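You operate a simulated robot arm through the tools that you are given. There is no shell and no other tool. Be economical: measure what you need, move in short steps, check, and stop when the job is done.

You run a simulated robot arm. Do the job below in one go: nothing can be reset, and whatever is moved stays where it is left.

Task
Plug and fill the joined pipe with the green band in the trough.
Fine: lay it same way round on the saddles, both knobs to IN, yellow valve open, blue valve on till the clear tube reaches its mark, then both valves shut.

Only the result counts: the job must be done as asked and must still hold three seconds after the hand-in. Knocking over, shifting, dropping, spilling or breaking anything else fails it.

Robot
A 7-joint arm with a fingered hand on a trunk, on a base that drives. Base frame: it is fixed to the floor where the robot stands at the start and does not move with it; the origin is under the middle of the robot, x ahead of it, y to its left, z up. Units: m, rad, N and s.
Its first joint turns from -2.897 to 2.897 rad. Places, roughly: black knob beside the trough [0.4, -0.2, 0.9]; black valve on the trough panel [0.7, 0, 1]; blue valve on the trough panel [0.7, 0.4, 1]; green valve under the trough [0.3, 0.1, 0.6]; joined pipe with a red band (34x6x6 cm) [0.4, 1.4, 0.4]; lever of the blue pump [0.6, -0.3, 1]; purple valve on the trough panel [0.7, -0.2, 1]; red dial on the trough panel [0.8, -0.1, 1.2]; saddles over the steel trough [0.4, 0.1, 0.8]; white knob beside the trough [0.4, 0.4, 0.9]; yellow valve on the trough panel [0.7, 0.2, 1]. Payload 3.4 kg.
The tool frame sits at the grasp point between the pads (the TCP): z along the fingers, y along the line on which they close. The tips reach 0.025 m beyond it. The gripper opens to 0.088 m. The gripper's body begins 0.029 m behind the TCP. The gripper is a hand of 3 fingers: y runs from the thumb to the fingers, the wrist lies at [-0.013, -0.106, -0.174] in the tool frame, and closing takes about 1.5 s.
Orientation is that of the tool frame in the base frame, as a unit quaternion [x, y, z, w]. With the fingers straight down and the wrist toward the robot, the tool's x, y and z point along [0, 1, 0], [1, 0, 0] and [0, 0, -1] of the base frame.

Tools
- The arm moves only by the tool move_arm. Its argument "plan" is a list of rows, each a list of 2 entries, a list of its own where there are three numbers: the shift along the tool's x, y, z in m, then the turn, a rotation vector about the tool's x, y, z in rad. In form: [[[dx, dy, dz], [wx, wy, wz]], ...]. A call has 1 to 8 rows; each row shifts and turns the commanded pose from where the row before left it, along the tool's axes as they then stand. "hand" is the finger opening in m, from 0 to 0.088, set as the call begins (left out, the last holds). Each row takes 0.2 s and may step no farther than 0.05 m and 0.15 rad from the row before; otherwise, or with a gripper value out of range, the whole call is refused. A pose out of reach is approached as far as the arm can. The call stops where the force on the tool passes 90 N (or 10 N more than at its start, if that is more) or the arm is blocked; 0.2 s more then pass. Each finger travels about 0.072 m/s and halts on what it meets, pressing with about 30 N; the grip force reading is that of the motor and also rises with nothing between the fingers. The clock runs only during rows and for 0.2 s after the last one: add rows that do not move to give the fingers time. The reply holds the time, the measured pose of the TCP, the force on the tool along the base axes, the opening and the grip force, in the units named above and with some noise, with the torque about the TCP (base axes, N m) and any sound that the robot's microphone picked up.
- Cameras (640 x 400 px; columns grow to the right, rows downward): "scene" is now at [0.021, 0.1497, 1.5073]; the picture's right is [-0.09, -1.00, 0.00], its down [-0.68, 0.06, -0.73] and it looks along [0.73, -0.06, -0.68] (base axes); focal length 257 px, centre (320, 200). "wrist" rides on the gripper at [0.058, -0.085, -0.099] in the tool frame; the picture's right is [-0.67, 0.35, -0.66], its down [-0.69, -0.63, 0.37] and it looks along [-0.28, 0.69, 0.66] (tool axes); focal length 261 px, centre (320, 200). There is no depth. A picture from a camera that has moved, and an enlarged one, comes with that camera's place and axes in the base frame and with its lens.
- get_image(camera): a new picture of that camera. No time passes.
- slide_trunk(by): slides the trunk up (or, below 0, down) by that many m; the arm and the scene camera ride with it, the base frame stays. It gives what a move gives, with no picture.
- base_move(legs): drives the robot by 1 to 6 legs, each [ahead, left, turn to the left] in m, m and rad, along the robot's own axes; the way and the turn of a leg run together, so that a leg with both is an arc; at most 1.5 m and 3.142 rad a leg. The arm and the cameras ride along, it lands a little off, and it stops where it bumps. It gives what a move gives.
- move_fingers(index, middle, thumb_bend, thumb_turn): sets how far each is bent, from 0 (flat) to 100 (curled in); at 30 the hand is open as for a grip, at 70 the pads meet at the TCP. One left out holds its place. A second passes; each finger stops where it meets its share of the squeeze, and holds until it gets a number again. A gripper value or a shape takes the hand back. It gives what a move gives, with no picture; readings hold the bend of each and the force on the fingers (four entries, about 0 where the hand has none), thumb and palm. thumb_turn goes from beside the hand (0) to across from the fingers (100), as for a grip.
- set_grasp(shape): the hand has 3 fingers and takes this shape, open, in about a second: jaw (thumb against the fingers, like two jaws); tri (thumb and two fingers); tip (a fingertip pinch); poke (one finger out to press); point (the index stretched); flat (the hand flat); cup (the hand cupped); fist (a fist). The gripper value then closes the fingers along that shape, each until it touches; the sizes above hold for jaw. It gives what a move gives, with no picture.
- turn_head(pan, tilt): turns the head with the scene camera to pan (to the left, within 2.705 rad either way) and tilt (down, from -0.506 to 1.204), counted from straight ahead of the robot. It gives what a move gives.
- inspect(camera, box): a new picture of the part [left, top, right, bottom] of that camera's present view, enlarged. No time passes.
- finish_job(): hands the job in; it is judged then, once.

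Work in short steps. Places have to be worked out from the pictures, the camera data and where the tool is seen: move nearer, look again, correct. Check each grasp and each placing, and mend what went wrong. You have 120 turns and 98 pictures in all, those below and enlarged ones among them. Open the gripper and draw the arm clear of the work before you hand the job in, unless the task says otherwise; then end with one line.

The tools are called after "Request:" by a JSON object that holds its "method" and its "body". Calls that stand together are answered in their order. move_arm: Moves the arm, as the interface text tells. Its arguments: {"type":"object","properties":{"plan":{"type":"array","items":{"type":"array"}},"hand":{"type":"number"}},"required":["plan"]} The other tools are called the same way: slide_trunk (by) slides the trunk up or down; set_grasp (shape) gives the hand a shape; move_fingers (index, middle, thumb_bend, thumb_turn) moves the fingers one by one; base_move (legs) drives the base; turn_head (pan, tilt) turns the head that bears the scene camera; get_image (camera) takes a picture; inspect (camera, box) takes an enlarged picture of a part of a camera's view; finish_job () hands the job in.

At the start:

```text
clock: 0.0
eef_pos: [0.4179, 0.2024, 1.2371]
ee_rot: [0.707, 0.707, 0.001, 0.0]
wrist_force: [0.1, -0.1, 0.0]
torque: [0.02, 0.01, -0.02]
opening: 0.0875
finger_force: 0.1
shape: jaw
bend: [30.0, 30.0, 30.0, 98.0]
finger forces: [0.0, 0.0, 0.1, 0.0, 0.0, 0.0]
trunk travel left (down, up): [-0.525, 0.065]
robot x, y, heading: [-0.0046, 0.0016, -0.001]
head pan, tilt: [-0.089, 0.754]
```

scene: 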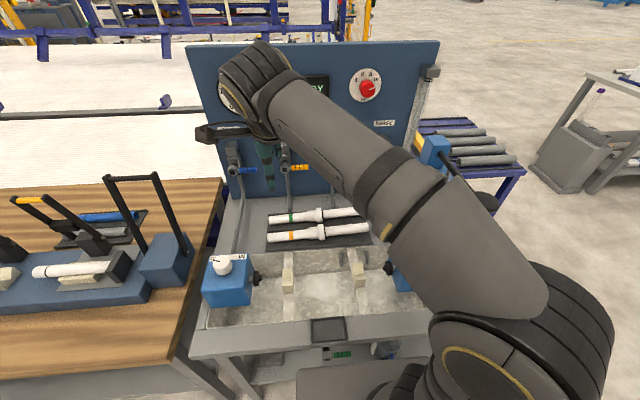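
wrist: 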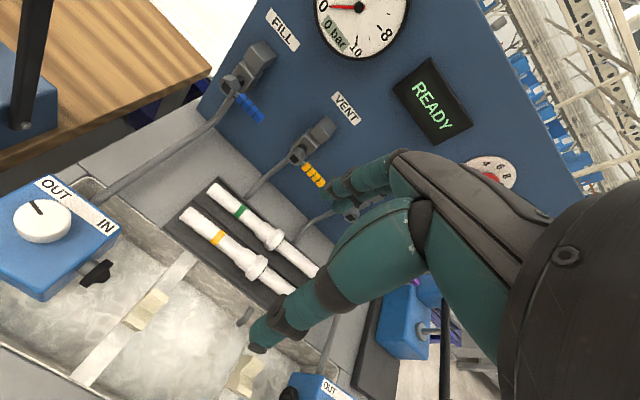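

The pictures show two joined pipes (green and orange bands) on a dark mat behind the trough, with saddles in the trough. I enlarge both views to see details.

Request:
{"method": "inspect", "body": {"camera": "scene", "box": [180, 120, 440, 380]}}

Request:
{"method": "inspect", "body": {"camera": "wrist", "box": [0, 100, 400, 400]}}

```text
1.54 times, centred on (310, 250) of scene
camera zoom: at [0.021, 0.1497, 1.5073], right [-0.09, -1.0, 0.0], down [-0.68, 0.06, -0.73], along [0.73, -0.06, -0.68], focal length 396 px, centre (335, 123)
```

zoom: 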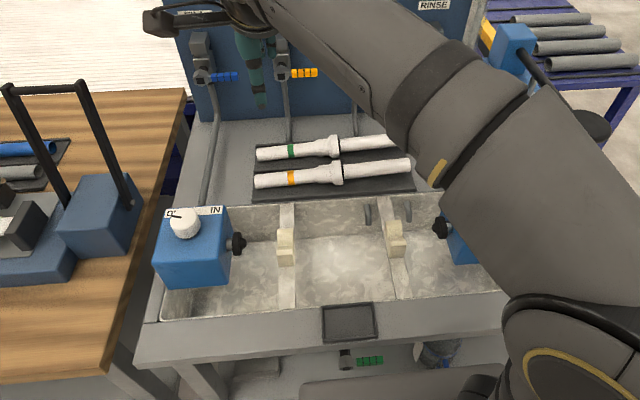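

```text
1.33 times, centred on (200, 250) of wrist
camera zoom: at [0.3332, 0.2609, 1.3363], right [0.35, -0.67, 0.66], down [-0.63, -0.69, -0.37], along [0.69, -0.28, -0.66], focal length 348 px, centre (480, 133)
```

zoom: 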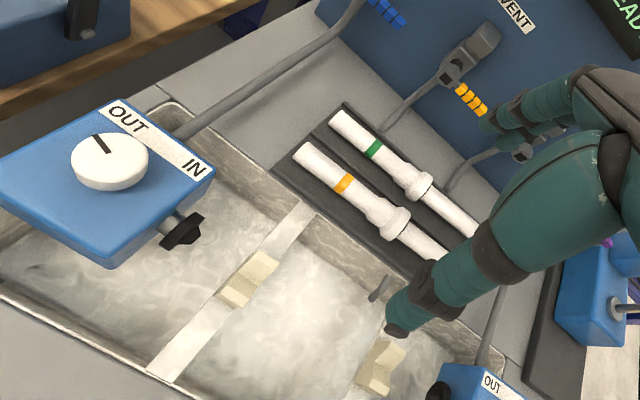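

The arm hides the right half of the work. I move the hand to the right at height to see the left side and panel.

Request:
{"method": "move_arm", "body": {"plan": [[[-0.05, 0, 0], [0, 0, 0]], [[-0.05, 0, 0], [0, 0, 0]], [[-0.05, -0.01, 0], [0, 0, 0]], [[-0.05, -0.01, 0], [0, 0, 0]], [[-0.05, -0.01, 0], [0, 0, 0]], [[-0.05, -0.01, 0], [0, 0, 0]], [[-0.05, -0.01, 0], [0, 0, 0]], [[-0.05, -0.01, 0], [0, 0, 0]]]}}

Request:
{"method": "get_image", "body": {"camera": "scene"}}

Request:
{"method": "get_image", "body": {"camera": "wrist"}}

```text
refused: row 3 steps farther than a row can; nothing moved
```

```text
93 pictures are left
camera scene: at [0.021, 0.1497, 1.5073], right [-0.09, -1.0, 0.0], down [-0.68, 0.06, -0.73], along [0.73, -0.06, -0.68], focal length 257 px, centre (320, 200)
```

scene: 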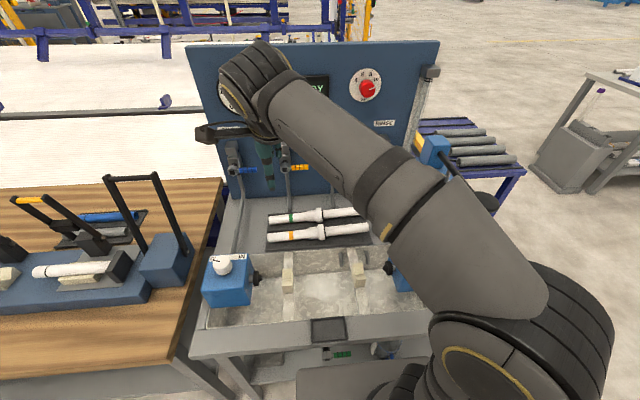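

```text
92 pictures are left
camera wrist: at [0.3332, 0.2609, 1.3363], right [0.35, -0.67, 0.66], down [-0.63, -0.69, -0.37], along [0.69, -0.28, -0.66], focal length 261 px, centre (320, 200)
```

wrist: 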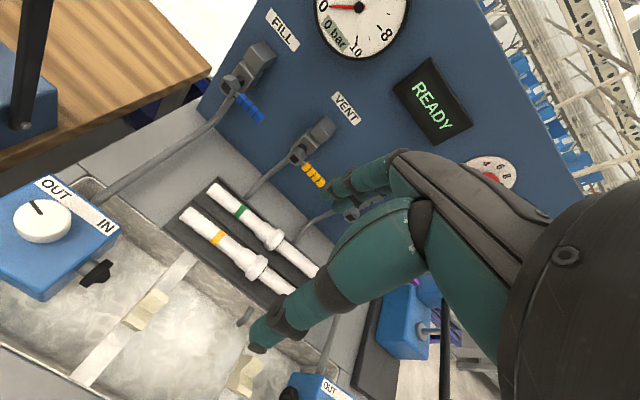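

The step was a hair too long; I repeat it with shorter rows.

Request:
{"method": "move_arm", "body": {"plan": [[[-0.049, 0, 0], [0, 0, 0]], [[-0.049, 0, 0], [0, 0, 0]], [[-0.047, -0.01, 0], [0, 0, 0]], [[-0.047, -0.01, 0], [0, 0, 0]], [[-0.047, -0.01, 0], [0, 0, 0]], [[-0.047, -0.01, 0], [0, 0, 0]], [[-0.047, -0.01, 0], [0, 0, 0]], [[-0.047, -0.01, 0], [0, 0, 0]]]}}

```text
clock: 1.8
eef_pos: [0.3593, -0.1778, 1.235]
ee_rot: [0.706, 0.708, -0.001, 0.001]
wrist_force: [0.3, -0.3, 0.9]
torque: [0.02, 0.01, 0.0]
opening: 0.0877
finger_force: 0.0
shape: jaw
bend: [30.0, 30.0, 30.0, 98.0]
finger forces: [0.0, 0.0, 0.1, 0.0, 0.0, 0.0]
trunk travel left (down, up): [-0.525, 0.065]
robot x, y, heading: [-0.0018, 0.001, 0.004]
head pan, tilt: [-0.089, 0.754]
```

Now look again from both cameras.

Request:
{"method": "get_image", "body": {"camera": "scene"}}

Request:
{"method": "get_image", "body": {"camera": "wrist"}}

```text
91 pictures are left
camera scene: at [0.0211, 0.1493, 1.5074], right [-0.09, -1.0, 0.0], down [-0.68, 0.06, -0.73], along [0.73, -0.06, -0.68], focal length 257 px, centre (320, 200)
```

scene: 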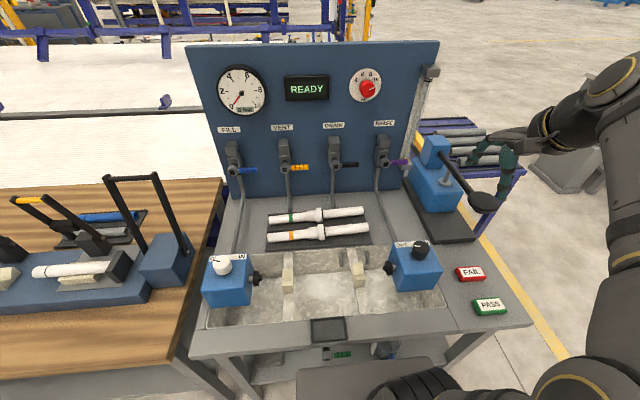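

```text
90 pictures are left
camera wrist: at [0.2736, -0.121, 1.3356], right [0.35, -0.67, 0.66], down [-0.63, -0.69, -0.37], along [0.69, -0.28, -0.66], focal length 261 px, centre (320, 200)
```

wrist: 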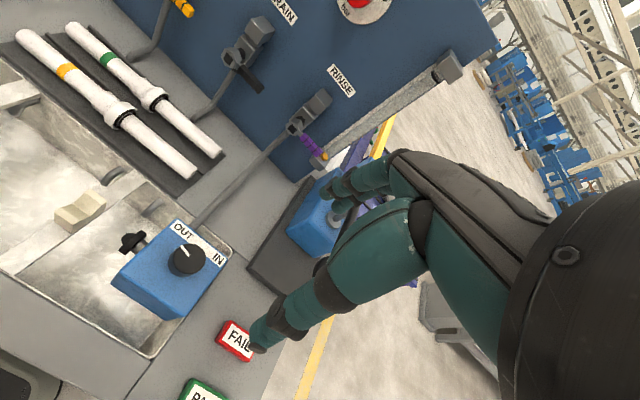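

Excellent view. I enlarge the panel, the sight tube at the right, the trough and the pipes.

Request:
{"method": "inspect", "body": {"camera": "scene", "box": [320, 50, 480, 200]}}

Request:
{"method": "inspect", "body": {"camera": "scene", "box": [190, 190, 450, 370]}}

Request:
{"method": "inspect", "body": {"camera": "scene", "box": [200, 50, 340, 200]}}

```text
2.67 times, centred on (400, 125) of scene
camera zoom: at [0.0211, 0.1493, 1.5074], right [-0.09, -1.0, 0.0], down [-0.68, 0.06, -0.73], along [0.73, -0.06, -0.68], focal length 686 px, centre (107, 400)
```

zoom: 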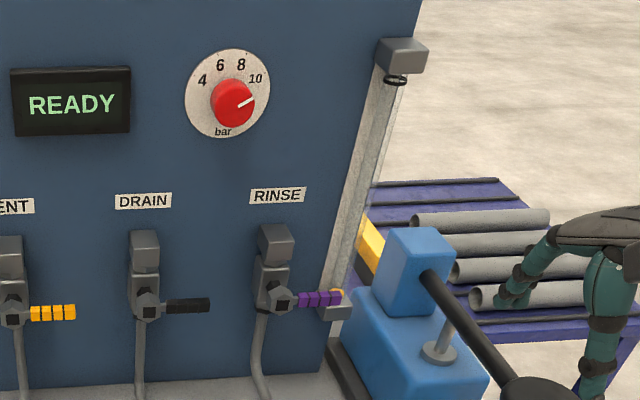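

```text
2.22 times, centred on (320, 280) of scene
camera zoom: at [0.0211, 0.1493, 1.5074], right [-0.09, -1.0, 0.0], down [-0.68, 0.06, -0.73], along [0.73, -0.06, -0.68], focal length 571 px, centre (320, 22)
```

zoom: 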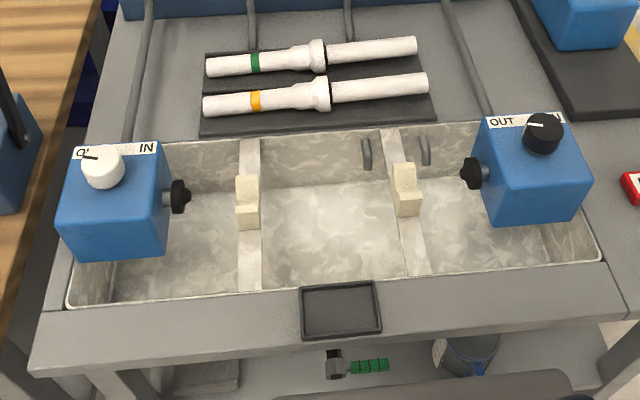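

```text
2.67 times, centred on (270, 125) of scene
camera zoom: at [0.0211, 0.1493, 1.5074], right [-0.09, -1.0, 0.0], down [-0.68, 0.06, -0.73], along [0.73, -0.06, -0.68], focal length 686 px, centre (453, 400)
```

zoom: 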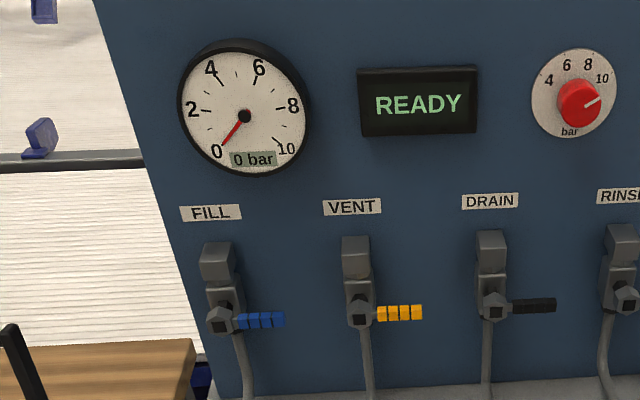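

Triangulating, the green pipe's joint is near (0.64, 0.10, 0.85), orange near x 0.565, saddles near (0.41, 0.21) and (0.41, 0.00). I look down to see how much room there is between base and table.

Request:
{"method": "turn_head", "body": {"pan": -0.09, "tilt": 1.2}}

Request:
{"method": "get_image", "body": {"camera": "scene"}}

```text
clock: 2.7
eef_pos: [0.3592, -0.1774, 1.2361]
ee_rot: [0.707, 0.707, 0.0, 0.0]
wrist_force: [0.1, -0.6, -1.3]
torque: [0.02, 0.01, -0.01]
opening: 0.0877
finger_force: 0.0
shape: jaw
bend: [30.0, 30.0, 30.0, 98.0]
finger forces: [0.0, 0.0, 0.0, 0.0, 0.0, 0.0]
trunk travel left (down, up): [-0.525, 0.065]
robot x, y, heading: [0.0006, 0.0002, 0.002]
head pan, tilt: [-0.091, 1.201]
```

```text
86 pictures are left
camera scene: at [-0.0056, 0.1518, 1.476], right [-0.09, -1.0, 0.0], down [-0.93, 0.08, -0.36], along [0.36, -0.03, -0.93], focal length 257 px, centre (320, 200)
```

scene: 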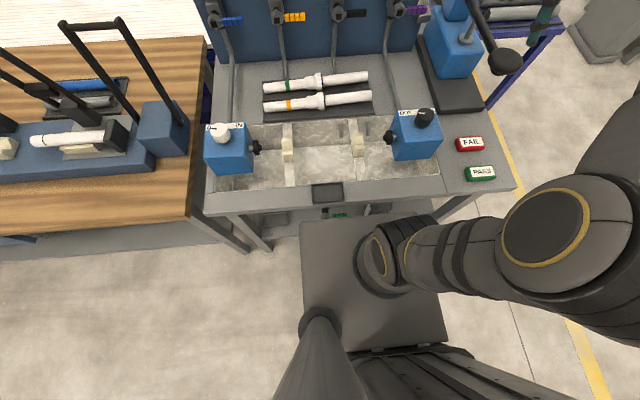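

The base is already nearly at the table edge. I restore the head and test the reach, going above the green pipe at height.

Request:
{"method": "turn_head", "body": {"pan": -0.09, "tilt": 0.75}}

Request:
{"method": "move_arm", "body": {"plan": [[[0.048, 0.01, 0], [0, 0, 0]], [[0.048, 0.01, 0], [0, 0, 0]], [[0.048, 0.01, 0], [0, 0, 0]], [[0.048, 0.01, 0], [0, 0, 0]], [[0.035, 0.03, 0.01], [0, 0, 0]], [[0, 0.045, 0.02], [0, 0, 0]], [[0, 0.045, 0.02], [0, 0, 0]], [[0, 0.045, 0.02], [0, 0, 0]]], "hand": 0.062}}

Request:
{"method": "move_arm", "body": {"plan": [[[0, 0.04, 0.02], [0, 0, 0]], [[0, 0.035, 0.02], [0, 0, 0]], [[0, 0, 0], [0, 0, 0]]]}}

Request:
{"method": "get_image", "body": {"camera": "scene"}}

Request:
{"method": "get_image", "body": {"camera": "wrist"}}

```text
clock: 3.6
eef_pos: [0.3604, -0.1771, 1.2365]
ee_rot: [0.707, 0.707, -0.001, 0.0]
wrist_force: [0.3, -0.8, -0.3]
torque: [0.01, -0.01, 0.01]
opening: 0.0876
finger_force: 0.1
shape: jaw
bend: [30.0, 30.0, 30.0, 98.0]
finger forces: [0.0, 0.1, 0.0, 0.0, 0.0, 0.1]
trunk travel left (down, up): [-0.525, 0.065]
robot x, y, heading: [-0.0025, -0.0027, 0.001]
head pan, tilt: [-0.091, 0.75]
```

```text
clock: 5.4
eef_pos: [0.5637, 0.0513, 1.1675]
ee_rot: [0.707, 0.707, -0.001, -0.001]
wrist_force: [0.0, -1.1, 0.1]
torque: [0.03, -0.02, 0.04]
opening: 0.062
finger_force: 0.0
shape: jaw
bend: [27.0, 37.0, 57.0, 99.0]
finger forces: [0.0, 0.1, 0.0, 0.1, 0.0, 0.0]
trunk travel left (down, up): [-0.525, 0.065]
robot x, y, heading: [0.0029, -0.0005, -0.001]
head pan, tilt: [-0.091, 0.75]
```

```text
clock: 6.2
eef_pos: [0.6377, 0.0504, 1.1284]
ee_rot: [0.707, 0.707, -0.001, -0.001]
wrist_force: [0.2, 0.4, 0.1]
torque: [-0.02, 0.0, 0.04]
opening: 0.0624
finger_force: 0.0
shape: jaw
bend: [27.0, 37.0, 57.0, 99.0]
finger forces: [0.0, 0.0, 0.1, 0.0, 0.0, 0.1]
trunk travel left (down, up): [-0.525, 0.065]
robot x, y, heading: [0.0024, -0.0005, 0.004]
head pan, tilt: [-0.091, 0.75]
```

```text
85 pictures are left
camera scene: at [0.021, 0.1494, 1.5077], right [-0.09, -1.0, 0.0], down [-0.68, 0.06, -0.73], along [0.73, -0.07, -0.68], focal length 257 px, centre (320, 200)
```

scene: 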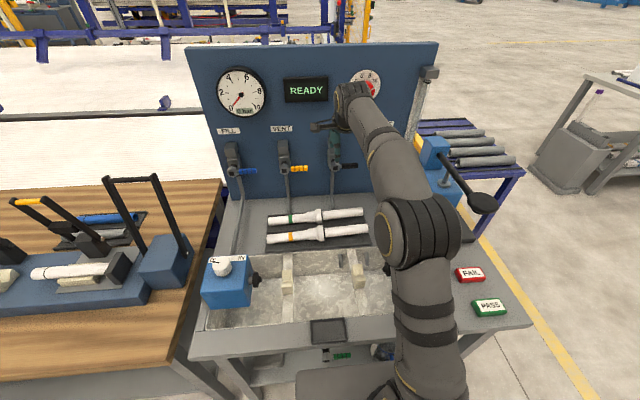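

```text
84 pictures are left
camera wrist: at [0.5533, 0.1084, 1.2282], right [0.35, -0.67, 0.66], down [-0.63, -0.69, -0.37], along [0.69, -0.28, -0.66], focal length 261 px, centre (320, 200)
```

wrist: 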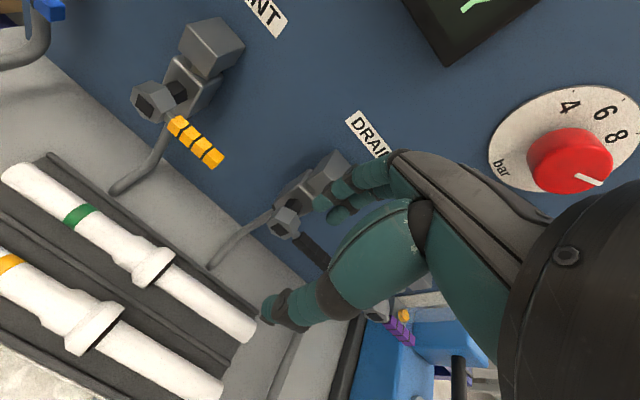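

Reach is fine. The nearer view puts the pipe axis at x≈0.65, spanning y −0.055 to 0.27. I shift 1 cm forward and descend partway, then look again.

Request:
{"method": "move_arm", "body": {"plan": [[[0, 0.01, 0.04], [0, 0, 0]], [[0, 0, 0.045], [0, 0, 0]], [[0, 0, 0.045], [0, 0, 0]], [[0, 0, 0.045], [0, 0, 0]], [[0, 0, 0], [0, 0, 0]]]}}

Request:
{"method": "get_image", "body": {"camera": "wrist"}}

Request:
{"method": "inspect", "body": {"camera": "scene", "box": [240, 120, 440, 280]}}

```text
clock: 7.4
eef_pos: [0.6505, 0.0517, 0.9525]
ee_rot: [0.708, 0.707, 0.0, 0.001]
wrist_force: [0.3, -0.2, 0.4]
torque: [0.02, -0.02, 0.03]
opening: 0.0624
finger_force: 0.0
shape: jaw
bend: [27.0, 37.0, 57.0, 99.0]
finger forces: [0.0, 0.0, 0.0, 0.0, 0.0, 0.1]
trunk travel left (down, up): [-0.525, 0.065]
robot x, y, heading: [-0.0002, -0.001, 0.002]
head pan, tilt: [-0.091, 0.75]
```

```text
83 pictures are left
camera wrist: at [0.5639, 0.1084, 1.0523], right [0.35, -0.67, 0.66], down [-0.63, -0.69, -0.37], along [0.69, -0.29, -0.66], focal length 261 px, centre (320, 200)
```

wrist: 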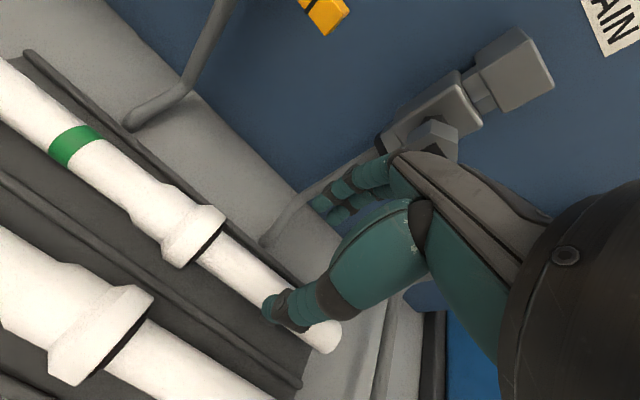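

```text
2.50 times, centred on (340, 200) of scene
camera zoom: at [0.0213, 0.1494, 1.5077], right [-0.09, -1.0, 0.0], down [-0.68, 0.06, -0.73], along [0.73, -0.07, -0.68], focal length 643 px, centre (270, 200)
```

zoom: 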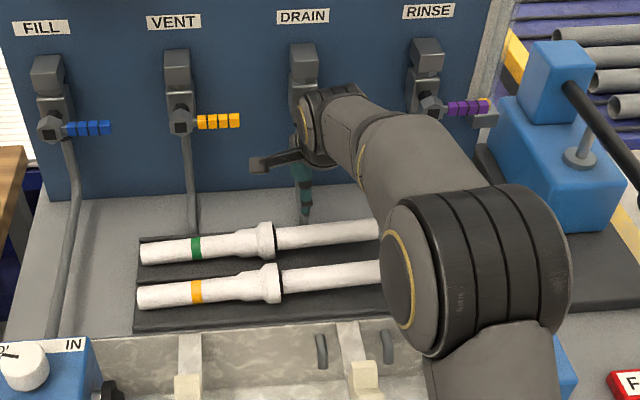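

Pipe axis is at about x=0.654 here. I descend in two stages toward z≈0.85, straddling the barrel.

Request:
{"method": "move_arm", "body": {"plan": [[[0, 0.003, 0.03], [0, 0, 0]], [[0, 0, 0.03], [0, 0, 0]], [[0, 0, 0.015], [0, 0, 0]], [[0, 0, 0], [0, 0, 0]]]}}

Request:
{"method": "get_image", "body": {"camera": "wrist"}}

```text
clock: 8.4
eef_pos: [0.6524, 0.0524, 0.8765]
ee_rot: [0.707, 0.707, 0.0, 0.0]
wrist_force: [-0.3, 0.2, 1.3]
torque: [0.0, -0.02, 0.0]
opening: 0.0625
finger_force: 0.0
shape: jaw
bend: [27.0, 37.0, 57.0, 99.0]
finger forces: [0.1, 0.0, 0.1, 0.0, 0.1, 0.0]
trunk travel left (down, up): [-0.525, 0.065]
robot x, y, heading: [-0.0013, -0.0008, 0.002]
head pan, tilt: [-0.091, 0.75]
```

```text
81 pictures are left
camera wrist: at [0.5662, 0.109, 0.9762], right [0.35, -0.67, 0.66], down [-0.63, -0.69, -0.37], along [0.69, -0.28, -0.66], focal length 261 px, centre (320, 200)
```

wrist: 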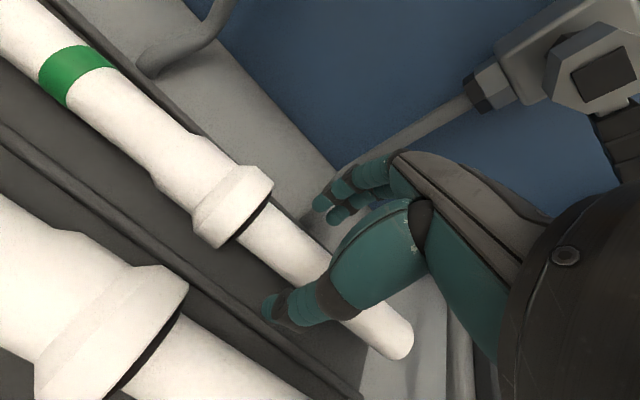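

The barrel is now between thumb and fingers. I go down about 2.5 cm more and check contact before closing.

Request:
{"method": "move_arm", "body": {"plan": [[[0, 0.001, 0.013], [0, 0, 0]], [[0, 0, 0.012], [0, 0, 0]], [[0, 0, 0], [0, 0, 0]]]}}

Request:
{"method": "get_image", "body": {"camera": "wrist"}}

```text
clock: 9.2
eef_pos: [0.6527, 0.05, 0.8515]
ee_rot: [0.707, 0.707, -0.001, -0.001]
wrist_force: [0.2, 0.2, 0.4]
torque: [-0.02, -0.01, -0.04]
opening: 0.0622
finger_force: 0.1
shape: jaw
bend: [27.0, 37.0, 57.0, 99.0]
finger forces: [0.1, 0.0, 0.0, 0.0, 0.1, 0.0]
trunk travel left (down, up): [-0.525, 0.065]
robot x, y, heading: [0.0009, 0.0009, -0.005]
head pan, tilt: [-0.091, 0.75]
```

```text
80 pictures are left
camera wrist: at [0.5673, 0.1076, 0.9508], right [0.35, -0.67, 0.66], down [-0.63, -0.69, -0.37], along [0.69, -0.29, -0.66], focal length 261 px, centre (320, 200)
```

wrist: 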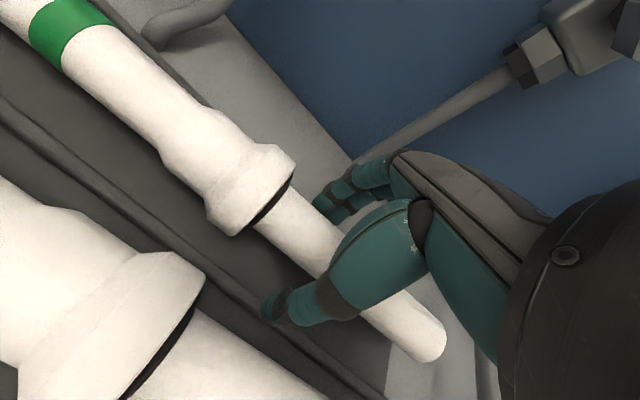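

No contact with the mat. I close on the barrel.

Request:
{"method": "move_arm", "body": {"plan": [[[0, 0, 0.003], [0, 0, 0]], [[0, 0, 0], [0, 0, 0]], [[0, 0, 0], [0, 0, 0]], [[0, 0, 0], [0, 0, 0]], [[0, 0, 0], [0, 0, 0]], [[0, 0, 0], [0, 0, 0]], [[0, 0, 0], [0, 0, 0]]], "hand": 0.01}}

Request:
{"method": "get_image", "body": {"camera": "wrist"}}

```text
clock: 10.8
eef_pos: [0.6528, 0.0499, 0.8491]
ee_rot: [0.707, 0.707, -0.001, 0.0]
wrist_force: [0.3, -0.1, 0.0]
torque: [0.03, 0.01, -0.03]
opening: 0.0252
finger_force: 30.0
shape: jaw
bend: [74.0, 57.0, 75.0, 100.0]
finger forces: [15.6, 7.8, 0.0, 0.0, 23.6, 0.0]
trunk travel left (down, up): [-0.525, 0.065]
robot x, y, heading: [-0.0036, 0.0013, -0.0]
head pan, tilt: [-0.091, 0.75]
```

```text
79 pictures are left
camera wrist: at [0.5675, 0.1079, 0.9479], right [0.35, -0.67, 0.66], down [-0.63, -0.69, -0.37], along [0.69, -0.28, -0.66], focal length 261 px, centre (320, 200)
```

wrist: 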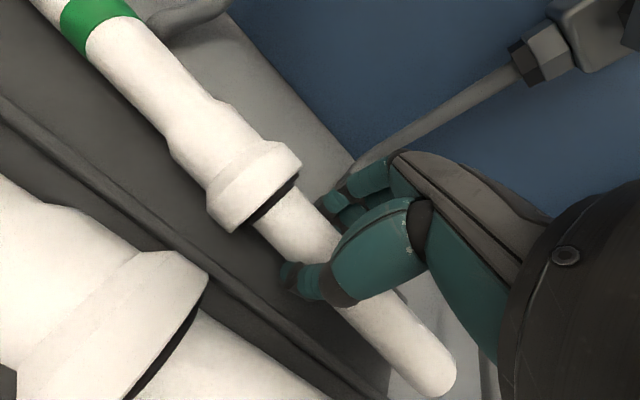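

Gripped with about 24 N on thumb. I lift 10 cm and look.

Request:
{"method": "move_arm", "body": {"plan": [[[0, 0, -0.015], [0, 0, 0]], [[0, 0, -0.025], [0, 0, 0]], [[0, 0, -0.03], [0, 0, 0]], [[0, 0, -0.03], [0, 0, 0]], [[0, 0, 0], [0, 0, 0]]]}}

Request:
{"method": "get_image", "body": {"camera": "wrist"}}

Request:
{"method": "get_image", "body": {"camera": "scene"}}

```text
clock: 12.0
eef_pos: [0.6535, 0.0493, 0.9492]
ee_rot: [0.707, 0.707, 0.0, 0.0]
wrist_force: [0.2, 0.3, -1.5]
torque: [-0.03, 0.01, -0.03]
opening: 0.0251
finger_force: 30.1
shape: jaw
bend: [74.0, 57.0, 76.0, 100.0]
finger forces: [15.9, 8.1, 0.1, 0.1, 23.0, 0.0]
trunk travel left (down, up): [-0.525, 0.065]
robot x, y, heading: [0.0042, -0.0031, 0.001]
head pan, tilt: [-0.091, 0.75]
```

```text
78 pictures are left
camera wrist: at [0.5677, 0.1073, 1.0494], right [0.35, -0.67, 0.66], down [-0.63, -0.69, -0.37], along [0.69, -0.28, -0.66], focal length 261 px, centre (320, 200)
```

wrist: 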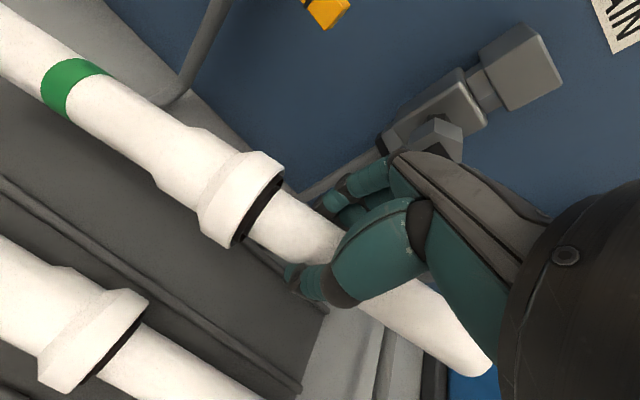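

```text
77 pictures are left
camera scene: at [0.0214, 0.1495, 1.5076], right [-0.09, -1.0, 0.0], down [-0.68, 0.06, -0.73], along [0.73, -0.07, -0.68], focal length 257 px, centre (320, 200)
```

scene: 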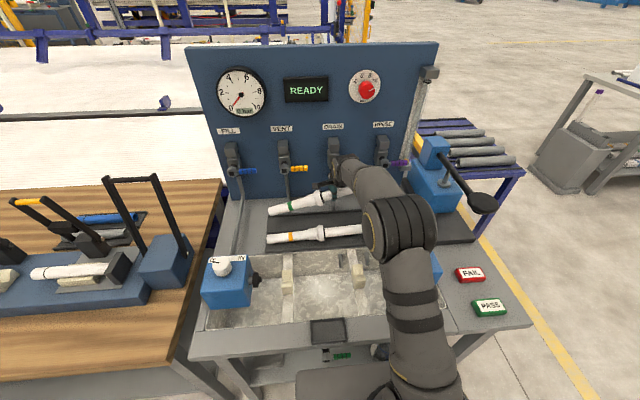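

The pipe is held but it looks tilted. I enlarge to measure its slant.

Request:
{"method": "inspect", "body": {"camera": "scene", "box": [250, 140, 410, 260]}}

```text
3.33 times, centred on (330, 200) of scene
camera zoom: at [0.0214, 0.1495, 1.5076], right [-0.09, -1.0, 0.0], down [-0.68, 0.06, -0.73], along [0.73, -0.07, -0.68], focal length 857 px, centre (287, 200)
```

zoom: 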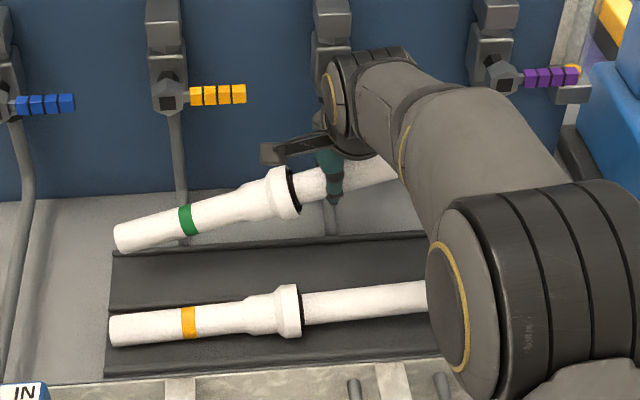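

From triangulating both cameras, the pipe's left end droops about 0.30 rad about the grip with no yaw. I lift a little, roll the tool 0.297 rad about its y axis to level it, and draw it back toward the trough.

Request:
{"method": "move_arm", "body": {"plan": [[[0, 0, -0.03], [0, 0.1, 0]], [[0, 0, -0.02], [0, 0.1, 0]], [[0, 0, 0], [0, 0.097, 0]], [[0, -0.045, 0], [0, 0, 0]], [[0, -0.045, 0], [0, 0, 0]], [[0, -0.045, 0], [0, 0, 0]], [[0, 0, 0], [0, 0, 0]]]}}

Request:
{"method": "get_image", "body": {"camera": "wrist"}}

Request:
{"method": "get_image", "body": {"camera": "scene"}}

```text
clock: 13.6
eef_pos: [0.5192, 0.0486, 0.9981]
ee_rot: [0.699, 0.699, 0.104, -0.104]
wrist_force: [-0.5, 0.1, -1.2]
torque: [-0.05, -0.01, -0.02]
opening: 0.0244
finger_force: 29.8
shape: jaw
bend: [74.0, 57.0, 76.0, 100.0]
finger forces: [15.9, 7.8, 0.0, 0.0, 23.0, 0.0]
trunk travel left (down, up): [-0.525, 0.065]
robot x, y, heading: [0.0011, -0.003, -0.002]
head pan, tilt: [-0.091, 0.75]
```

```text
75 pictures are left
camera wrist: at [0.4329, 0.0744, 1.1105], right [0.35, -0.83, 0.43], down [-0.63, -0.55, -0.55], along [0.69, -0.08, -0.72], focal length 261 px, centre (320, 200)
```

wrist: 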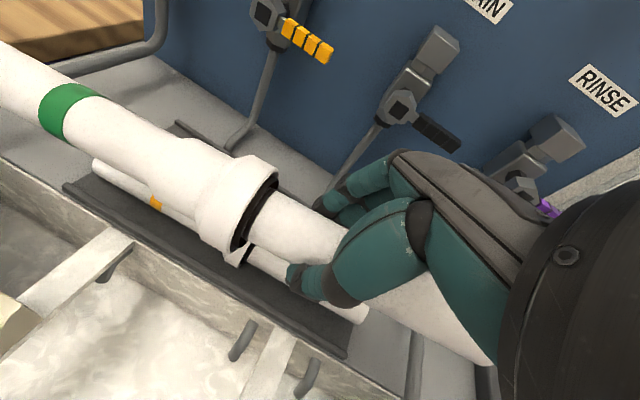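

```text
74 pictures are left
camera scene: at [0.0213, 0.1494, 1.5076], right [-0.09, -1.0, 0.0], down [-0.68, 0.06, -0.73], along [0.73, -0.07, -0.68], focal length 257 px, centre (320, 200)
```

scene: 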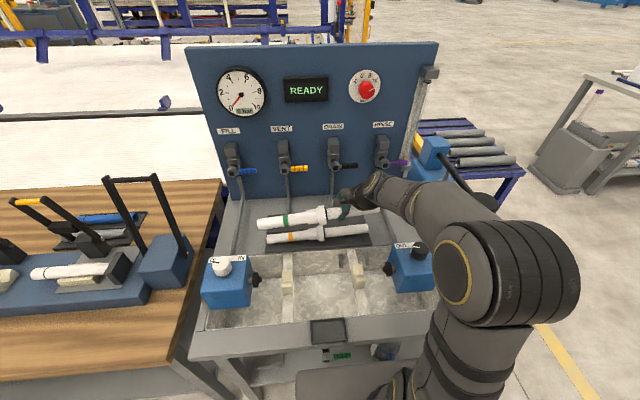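

Pipe looks level. I bring it over the saddles, still high, and inspect.

Request:
{"method": "move_arm", "body": {"plan": [[[0, -0.04, 0], [0, 0, 0]], [[0, -0.04, 0], [0, 0, 0]], [[0, -0.028, 0], [0, 0, 0]], [[0, 0, 0], [0, 0, 0]]]}}

Request:
{"method": "get_image", "body": {"camera": "wrist"}}

Request:
{"method": "inspect", "body": {"camera": "scene", "box": [190, 190, 450, 340]}}

```text
clock: 14.6
eef_pos: [0.4117, 0.0483, 0.9981]
ee_rot: [0.7, 0.699, 0.105, -0.105]
wrist_force: [0.0, 0.6, -0.9]
torque: [-0.09, -0.03, 0.0]
opening: 0.0245
finger_force: 29.8
shape: jaw
bend: [74.0, 57.0, 76.0, 100.0]
finger forces: [15.7, 7.6, 0.0, 0.1, 22.8, 0.1]
trunk travel left (down, up): [-0.525, 0.065]
robot x, y, heading: [-0.0007, 0.0029, -0.004]
head pan, tilt: [-0.091, 0.75]
```

```text
73 pictures are left
camera wrist: at [0.3254, 0.0739, 1.111], right [0.35, -0.83, 0.43], down [-0.63, -0.55, -0.55], along [0.69, -0.08, -0.71], focal length 261 px, centre (320, 200)
```

wrist: 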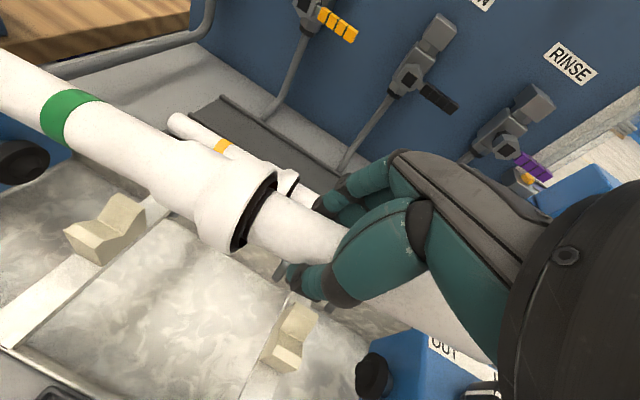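

```text
2.46 times, centred on (320, 265) of scene
camera zoom: at [0.0212, 0.1494, 1.5076], right [-0.09, -1.0, 0.0], down [-0.68, 0.06, -0.73], along [0.73, -0.07, -0.68], focal length 633 px, centre (320, 40)
```

zoom: 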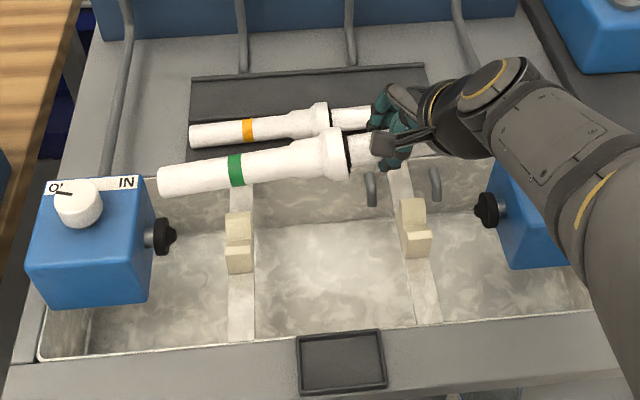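

Saddle valleys are near (0.409, 0.210) and (0.408, 0.001) at z≈0.83; plug faces at y≈0.283 and −0.075. The pipe still droops ~0.13 rad on the left, so I add that rotation, then lower to z≈0.92 with a small shift to centre it.

Request:
{"method": "move_arm", "body": {"plan": [[[0, 0.003, 0], [0, 0.13, 0]], [[-0.0179, 0, 0.0347], [0, 0, 0]], [[-0.0179, 0, 0.0347], [0, 0, 0]], [[0, 0, 0], [0, 0, 0]]]}}

Request:
{"method": "get_image", "body": {"camera": "wrist"}}

Request:
{"method": "inspect", "body": {"camera": "scene", "box": [190, 190, 450, 340]}}

```text
clock: 15.6
eef_pos: [0.4134, 0.0441, 0.9204]
ee_rot: [0.691, 0.691, 0.151, -0.15]
wrist_force: [0.3, -0.4, -1.0]
torque: [-0.07, 0.04, 0.01]
opening: 0.0185
finger_force: 29.6
shape: jaw
bend: [76.0, 74.0, 85.0, 100.0]
finger forces: [6.5, 0.1, 0.1, 0.1, 5.8, 2.0]
trunk travel left (down, up): [-0.525, 0.065]
robot x, y, heading: [0.0007, -0.0021, 0.001]
head pan, tilt: [-0.091, 0.75]
```

```text
71 pictures are left
camera wrist: at [0.3273, 0.0555, 1.0349], right [0.35, -0.88, 0.32], down [-0.63, -0.47, -0.62], along [0.69, 0.01, -0.72], focal length 261 px, centre (320, 200)
```

wrist: 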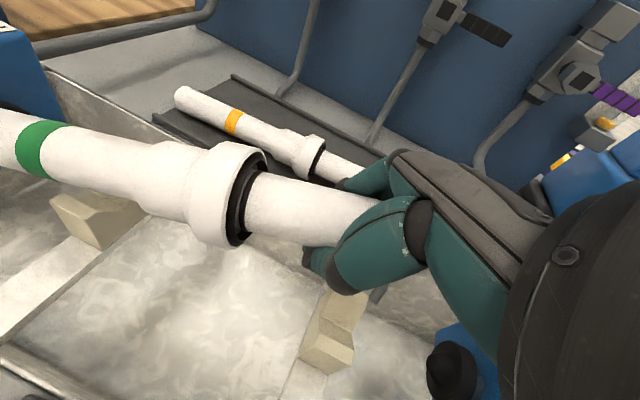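

```text
2.46 times, centred on (320, 265) of scene
camera zoom: at [0.0213, 0.1494, 1.5077], right [-0.09, -1.0, 0.0], down [-0.68, 0.06, -0.73], along [0.73, -0.07, -0.68], focal length 633 px, centre (320, 40)
```

zoom: 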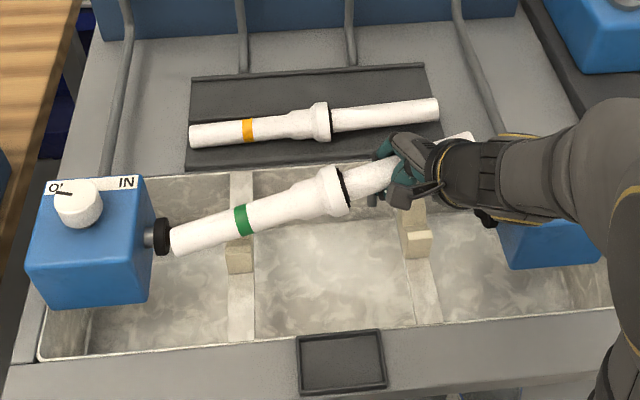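

The pipe has slid up into the palm (palm force now 2 N) and is skewed: left end about 0.17 rad toward the robot and 0.2 rad low, caged by curled fingers. I yaw the hand back −0.17 rad about vertical and re-measure.

Request:
{"method": "move_arm", "body": {"plan": [[[0, 0, 0], [-0.0355, 0, 0.077]], [[0, 0, 0], [-0.0355, 0, 0.077]], [[0, 0, 0], [0, 0, 0]]]}}

Request:
{"method": "get_image", "body": {"camera": "wrist"}}

Request:
{"method": "inspect", "body": {"camera": "scene", "box": [190, 190, 450, 340]}}

```text
clock: 16.4
eef_pos: [0.4128, 0.0454, 0.9204]
ee_rot: [0.747, 0.63, 0.163, -0.137]
wrist_force: [0.5, 0.3, -1.1]
torque: [-0.03, 0.0, -0.01]
opening: 0.0183
finger_force: 29.6
shape: jaw
bend: [76.0, 74.0, 85.0, 100.0]
finger forces: [6.3, 0.0, 0.1, 0.1, 5.8, 2.0]
trunk travel left (down, up): [-0.525, 0.065]
robot x, y, heading: [0.0005, -0.0025, 0.001]
head pan, tilt: [-0.091, 0.75]
```

```text
69 pictures are left
camera wrist: at [0.3304, 0.0697, 1.0347], right [0.19, -0.93, 0.32], down [-0.7, -0.36, -0.62], along [0.69, -0.1, -0.72], focal length 261 px, centre (320, 200)
```

wrist: 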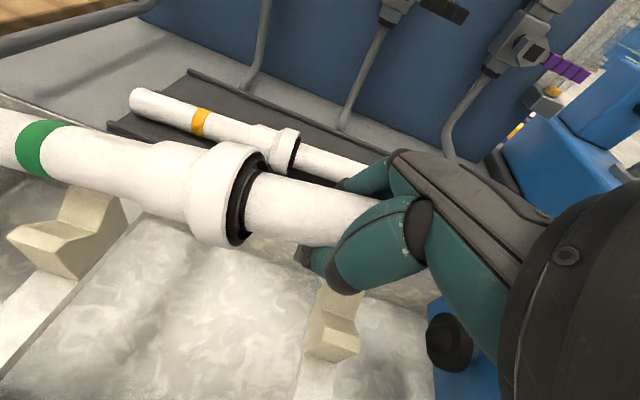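

```text
2.46 times, centred on (320, 265) of scene
camera zoom: at [0.0213, 0.1494, 1.5076], right [-0.09, -1.0, 0.0], down [-0.68, 0.06, -0.73], along [0.73, -0.07, -0.68], focal length 633 px, centre (320, 40)
```

zoom: 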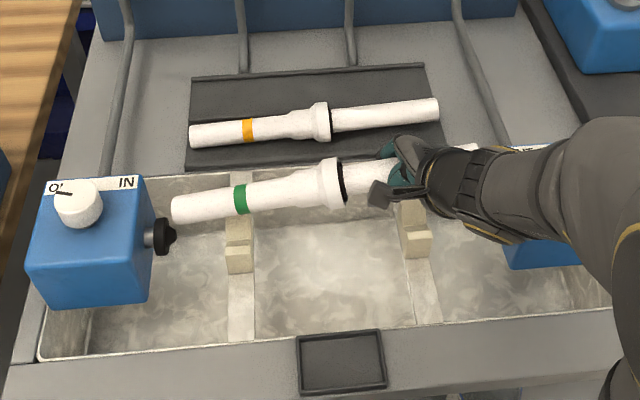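

The pipe turns rigidly with the hand; yaw now ≈0, remaining tilt ≈0.22 rad, axis ~3 cm above the TCP, length 0.33, centre near y=0.106 once level. I roll another 0.1 rad and lower 3.5 cm.

Request:
{"method": "move_arm", "body": {"plan": [[[0, 0, 0], [0.0154, 0.0986, 0.007]], [[-0.0088, 0, 0.0151], [0, 0, 0]], [[-0.0088, 0, 0.0151], [0, 0, 0]], [[0, 0, 0], [0, 0, 0]]]}}

Request:
{"method": "get_image", "body": {"camera": "wrist"}}

Request:
{"method": "inspect", "body": {"camera": "scene", "box": [190, 190, 450, 340]}}

```text
clock: 17.4
eef_pos: [0.4119, 0.0433, 0.8847]
ee_rot: [0.739, 0.621, 0.194, -0.173]
wrist_force: [0.1, 0.7, -1.5]
torque: [-0.05, 0.02, 0.0]
opening: 0.0185
finger_force: 30.2
shape: jaw
bend: [76.0, 74.0, 85.0, 100.0]
finger forces: [6.0, 0.1, 0.0, 0.0, 5.7, 1.9]
trunk travel left (down, up): [-0.525, 0.065]
robot x, y, heading: [-0.0012, -0.0006, -0.002]
head pan, tilt: [-0.091, 0.75]
```

```text
67 pictures are left
camera wrist: at [0.3299, 0.0571, 1.0015], right [0.2, -0.95, 0.23], down [-0.7, -0.3, -0.65], along [0.69, -0.03, -0.73], focal length 261 px, centre (320, 200)
```

wrist: 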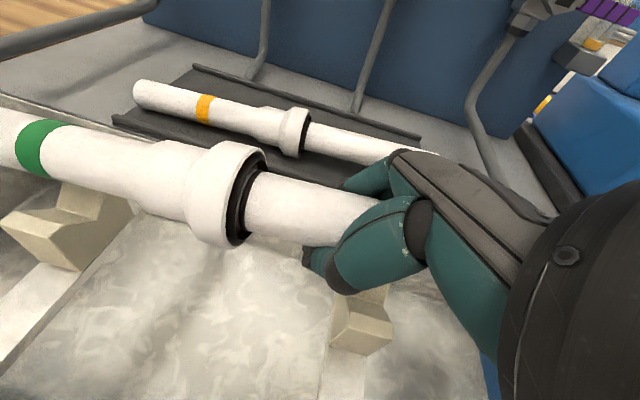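

```text
2.46 times, centred on (320, 265) of scene
camera zoom: at [0.0213, 0.1494, 1.5076], right [-0.09, -1.0, 0.0], down [-0.68, 0.06, -0.73], along [0.73, -0.07, -0.68], focal length 633 px, centre (320, 40)
```

zoom: 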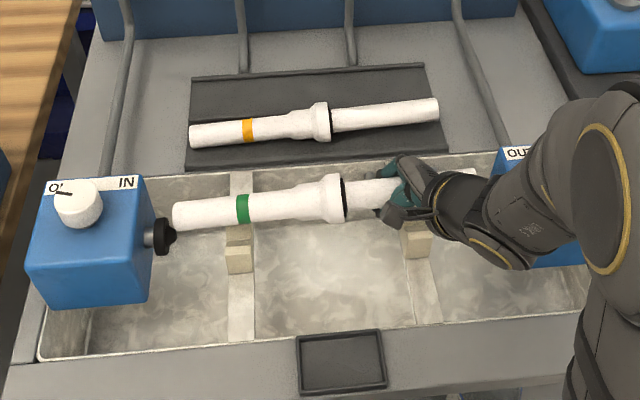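

Tilt is down to ~0.11 rad and the pipe is centred above the saddles. I lower 3.5 cm more in small steps and watch forces.

Request:
{"method": "move_arm", "body": {"plan": [[[-0.0088, 0, 0.0151], [0, 0, 0]], [[-0.0088, 0, 0.0151], [0, 0, 0]], [[0, 0, 0], [0, 0, 0]]]}}

Request:
{"method": "get_image", "body": {"camera": "wrist"}}

Request:
{"method": "inspect", "body": {"camera": "scene", "box": [190, 190, 450, 340]}}

```text
clock: 18.2
eef_pos: [0.4096, 0.0447, 0.85]
ee_rot: [0.739, 0.621, 0.194, -0.173]
wrist_force: [-0.6, 0.5, -0.9]
torque: [-0.02, -0.02, 0.04]
opening: 0.0182
finger_force: 30.0
shape: jaw
bend: [76.0, 74.0, 85.0, 100.0]
finger forces: [4.4, 0.4, 0.0, 0.0, 5.4, 0.6]
trunk travel left (down, up): [-0.525, 0.065]
robot x, y, heading: [-0.0009, 0.0009, -0.003]
head pan, tilt: [-0.091, 0.75]
```

```text
65 pictures are left
camera wrist: at [0.3282, 0.0578, 0.9672], right [0.19, -0.95, 0.23], down [-0.7, -0.3, -0.65], along [0.69, -0.03, -0.73], focal length 261 px, centre (320, 200)
```

wrist: 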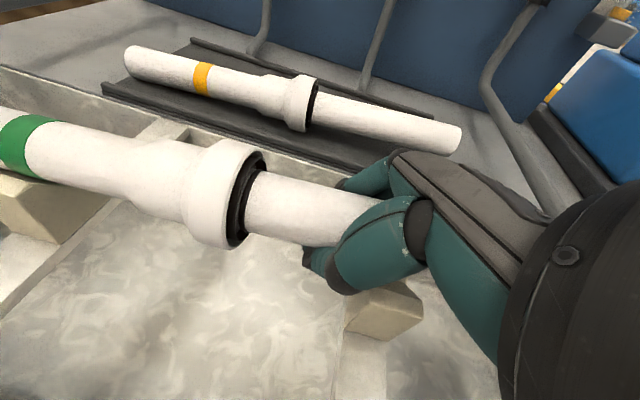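

```text
2.46 times, centred on (320, 265) of scene
camera zoom: at [0.0213, 0.1494, 1.5077], right [-0.09, -1.0, 0.0], down [-0.68, 0.06, -0.73], along [0.73, -0.07, -0.68], focal length 633 px, centre (320, 40)
```

zoom: 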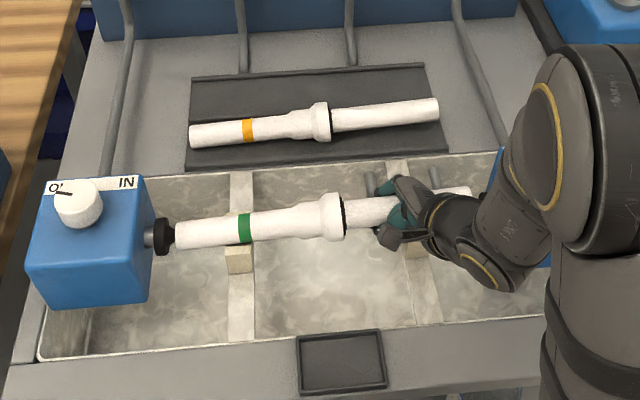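

The left barrel is touching its saddle (forces changed), the left end being ~2 mm from its plug. I lower the right side 1.8 cm more while shifting 3 mm to the right.

Request:
{"method": "move_arm", "body": {"plan": [[[-0.0026, 0.0005, -0.0015], [0, 0, 0]], [[-0.0045, 0, 0.0078], [0, 0, 0]], [[-0.0045, 0, 0.0078], [0, 0, 0]], [[0, 0, 0], [0, 0, 0]]]}}

Request:
{"method": "get_image", "body": {"camera": "wrist"}}

Request:
{"method": "inspect", "body": {"camera": "scene", "box": [190, 190, 450, 340]}}

```text
clock: 19.2
eef_pos: [0.4107, 0.0422, 0.8329]
ee_rot: [0.739, 0.622, 0.194, -0.172]
wrist_force: [0.1, 4.7, 9.5]
torque: [-0.34, -0.31, 0.18]
opening: 0.0179
finger_force: 30.0
shape: jaw
bend: [76.0, 74.0, 85.0, 100.0]
finger forces: [2.3, 9.2, 0.1, 0.0, 2.9, 0.0]
trunk travel left (down, up): [-0.525, 0.065]
robot x, y, heading: [0.0015, 0.0016, -0.004]
head pan, tilt: [-0.091, 0.75]
```

```text
63 pictures are left
camera wrist: at [0.3281, 0.0562, 0.9497], right [0.2, -0.95, 0.23], down [-0.7, -0.3, -0.65], along [0.69, -0.03, -0.72], focal length 261 px, centre (320, 200)
```

wrist: 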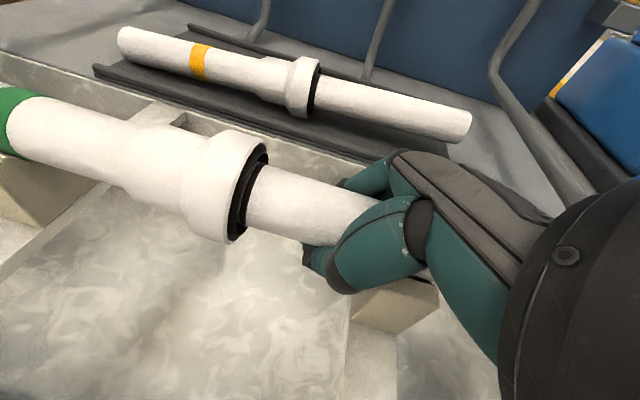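

```text
2.46 times, centred on (320, 265) of scene
camera zoom: at [0.0203, 0.1503, 1.5077], right [-0.09, -1.0, 0.0], down [-0.68, 0.06, -0.73], along [0.73, -0.07, -0.68], focal length 633 px, centre (320, 40)
```

zoom: 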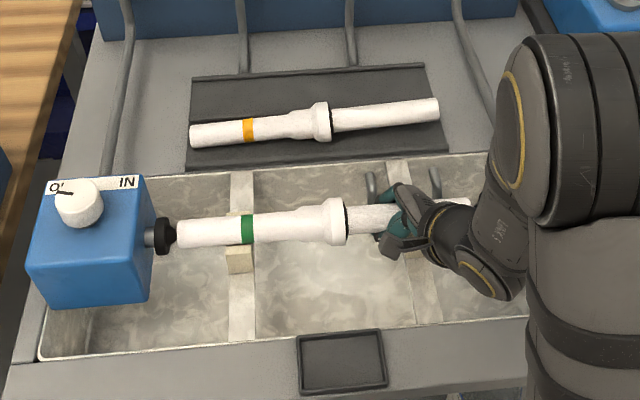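

A finger is pressing on something (likely the right saddle, 9 N) with the pipe's right side about 1 cm above its notch. I raise 3 mm and open slightly so the pipe settles down between the fingers.

Request:
{"method": "move_arm", "body": {"plan": [[[0.0015, 0, -0.0026], [0, 0, 0]], [[0, 0, 0], [0, 0, 0]], [[0, 0, 0], [0, 0, 0]]], "hand": 0.028}}

Request:
{"method": "get_image", "body": {"camera": "wrist"}}

Request:
{"method": "inspect", "body": {"camera": "scene", "box": [190, 190, 450, 340]}}

```text
clock: 20.0
eef_pos: [0.4111, 0.0421, 0.836]
ee_rot: [0.74, 0.621, 0.194, -0.173]
wrist_force: [0.8, 0.8, 0.9]
torque: [-0.02, -0.03, 0.05]
opening: 0.0281
finger_force: 0.0
shape: jaw
bend: [74.0, 52.0, 74.0, 100.0]
finger forces: [0.0, 1.5, 0.0, 0.0, 0.1, 0.0]
trunk travel left (down, up): [-0.525, 0.065]
robot x, y, heading: [-0.0007, 0.0026, 0.002]
head pan, tilt: [-0.091, 0.75]
```

```text
61 pictures are left
camera wrist: at [0.3294, 0.055, 0.952], right [0.19, -0.95, 0.23], down [-0.7, -0.3, -0.65], along [0.69, -0.03, -0.73], focal length 261 px, centre (320, 200)
```

wrist: 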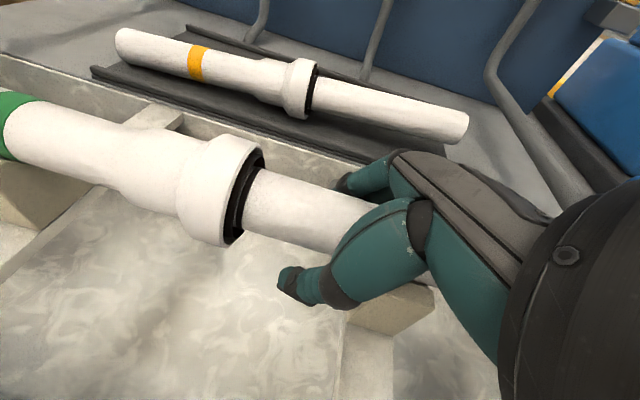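

```text
2.46 times, centred on (320, 265) of scene
camera zoom: at [0.0214, 0.1495, 1.5076], right [-0.09, -1.0, 0.0], down [-0.68, 0.06, -0.73], along [0.73, -0.07, -0.68], focal length 633 px, centre (320, 40)
```

zoom: 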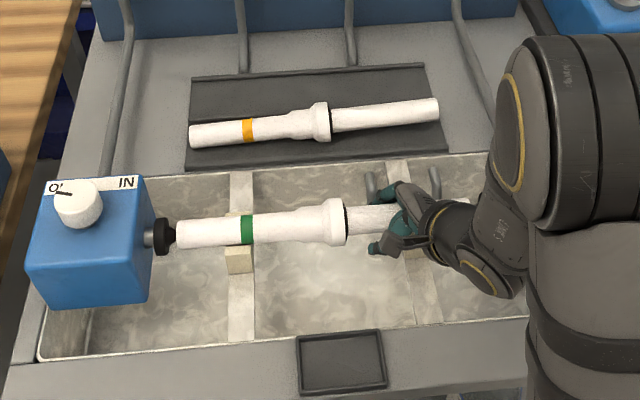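

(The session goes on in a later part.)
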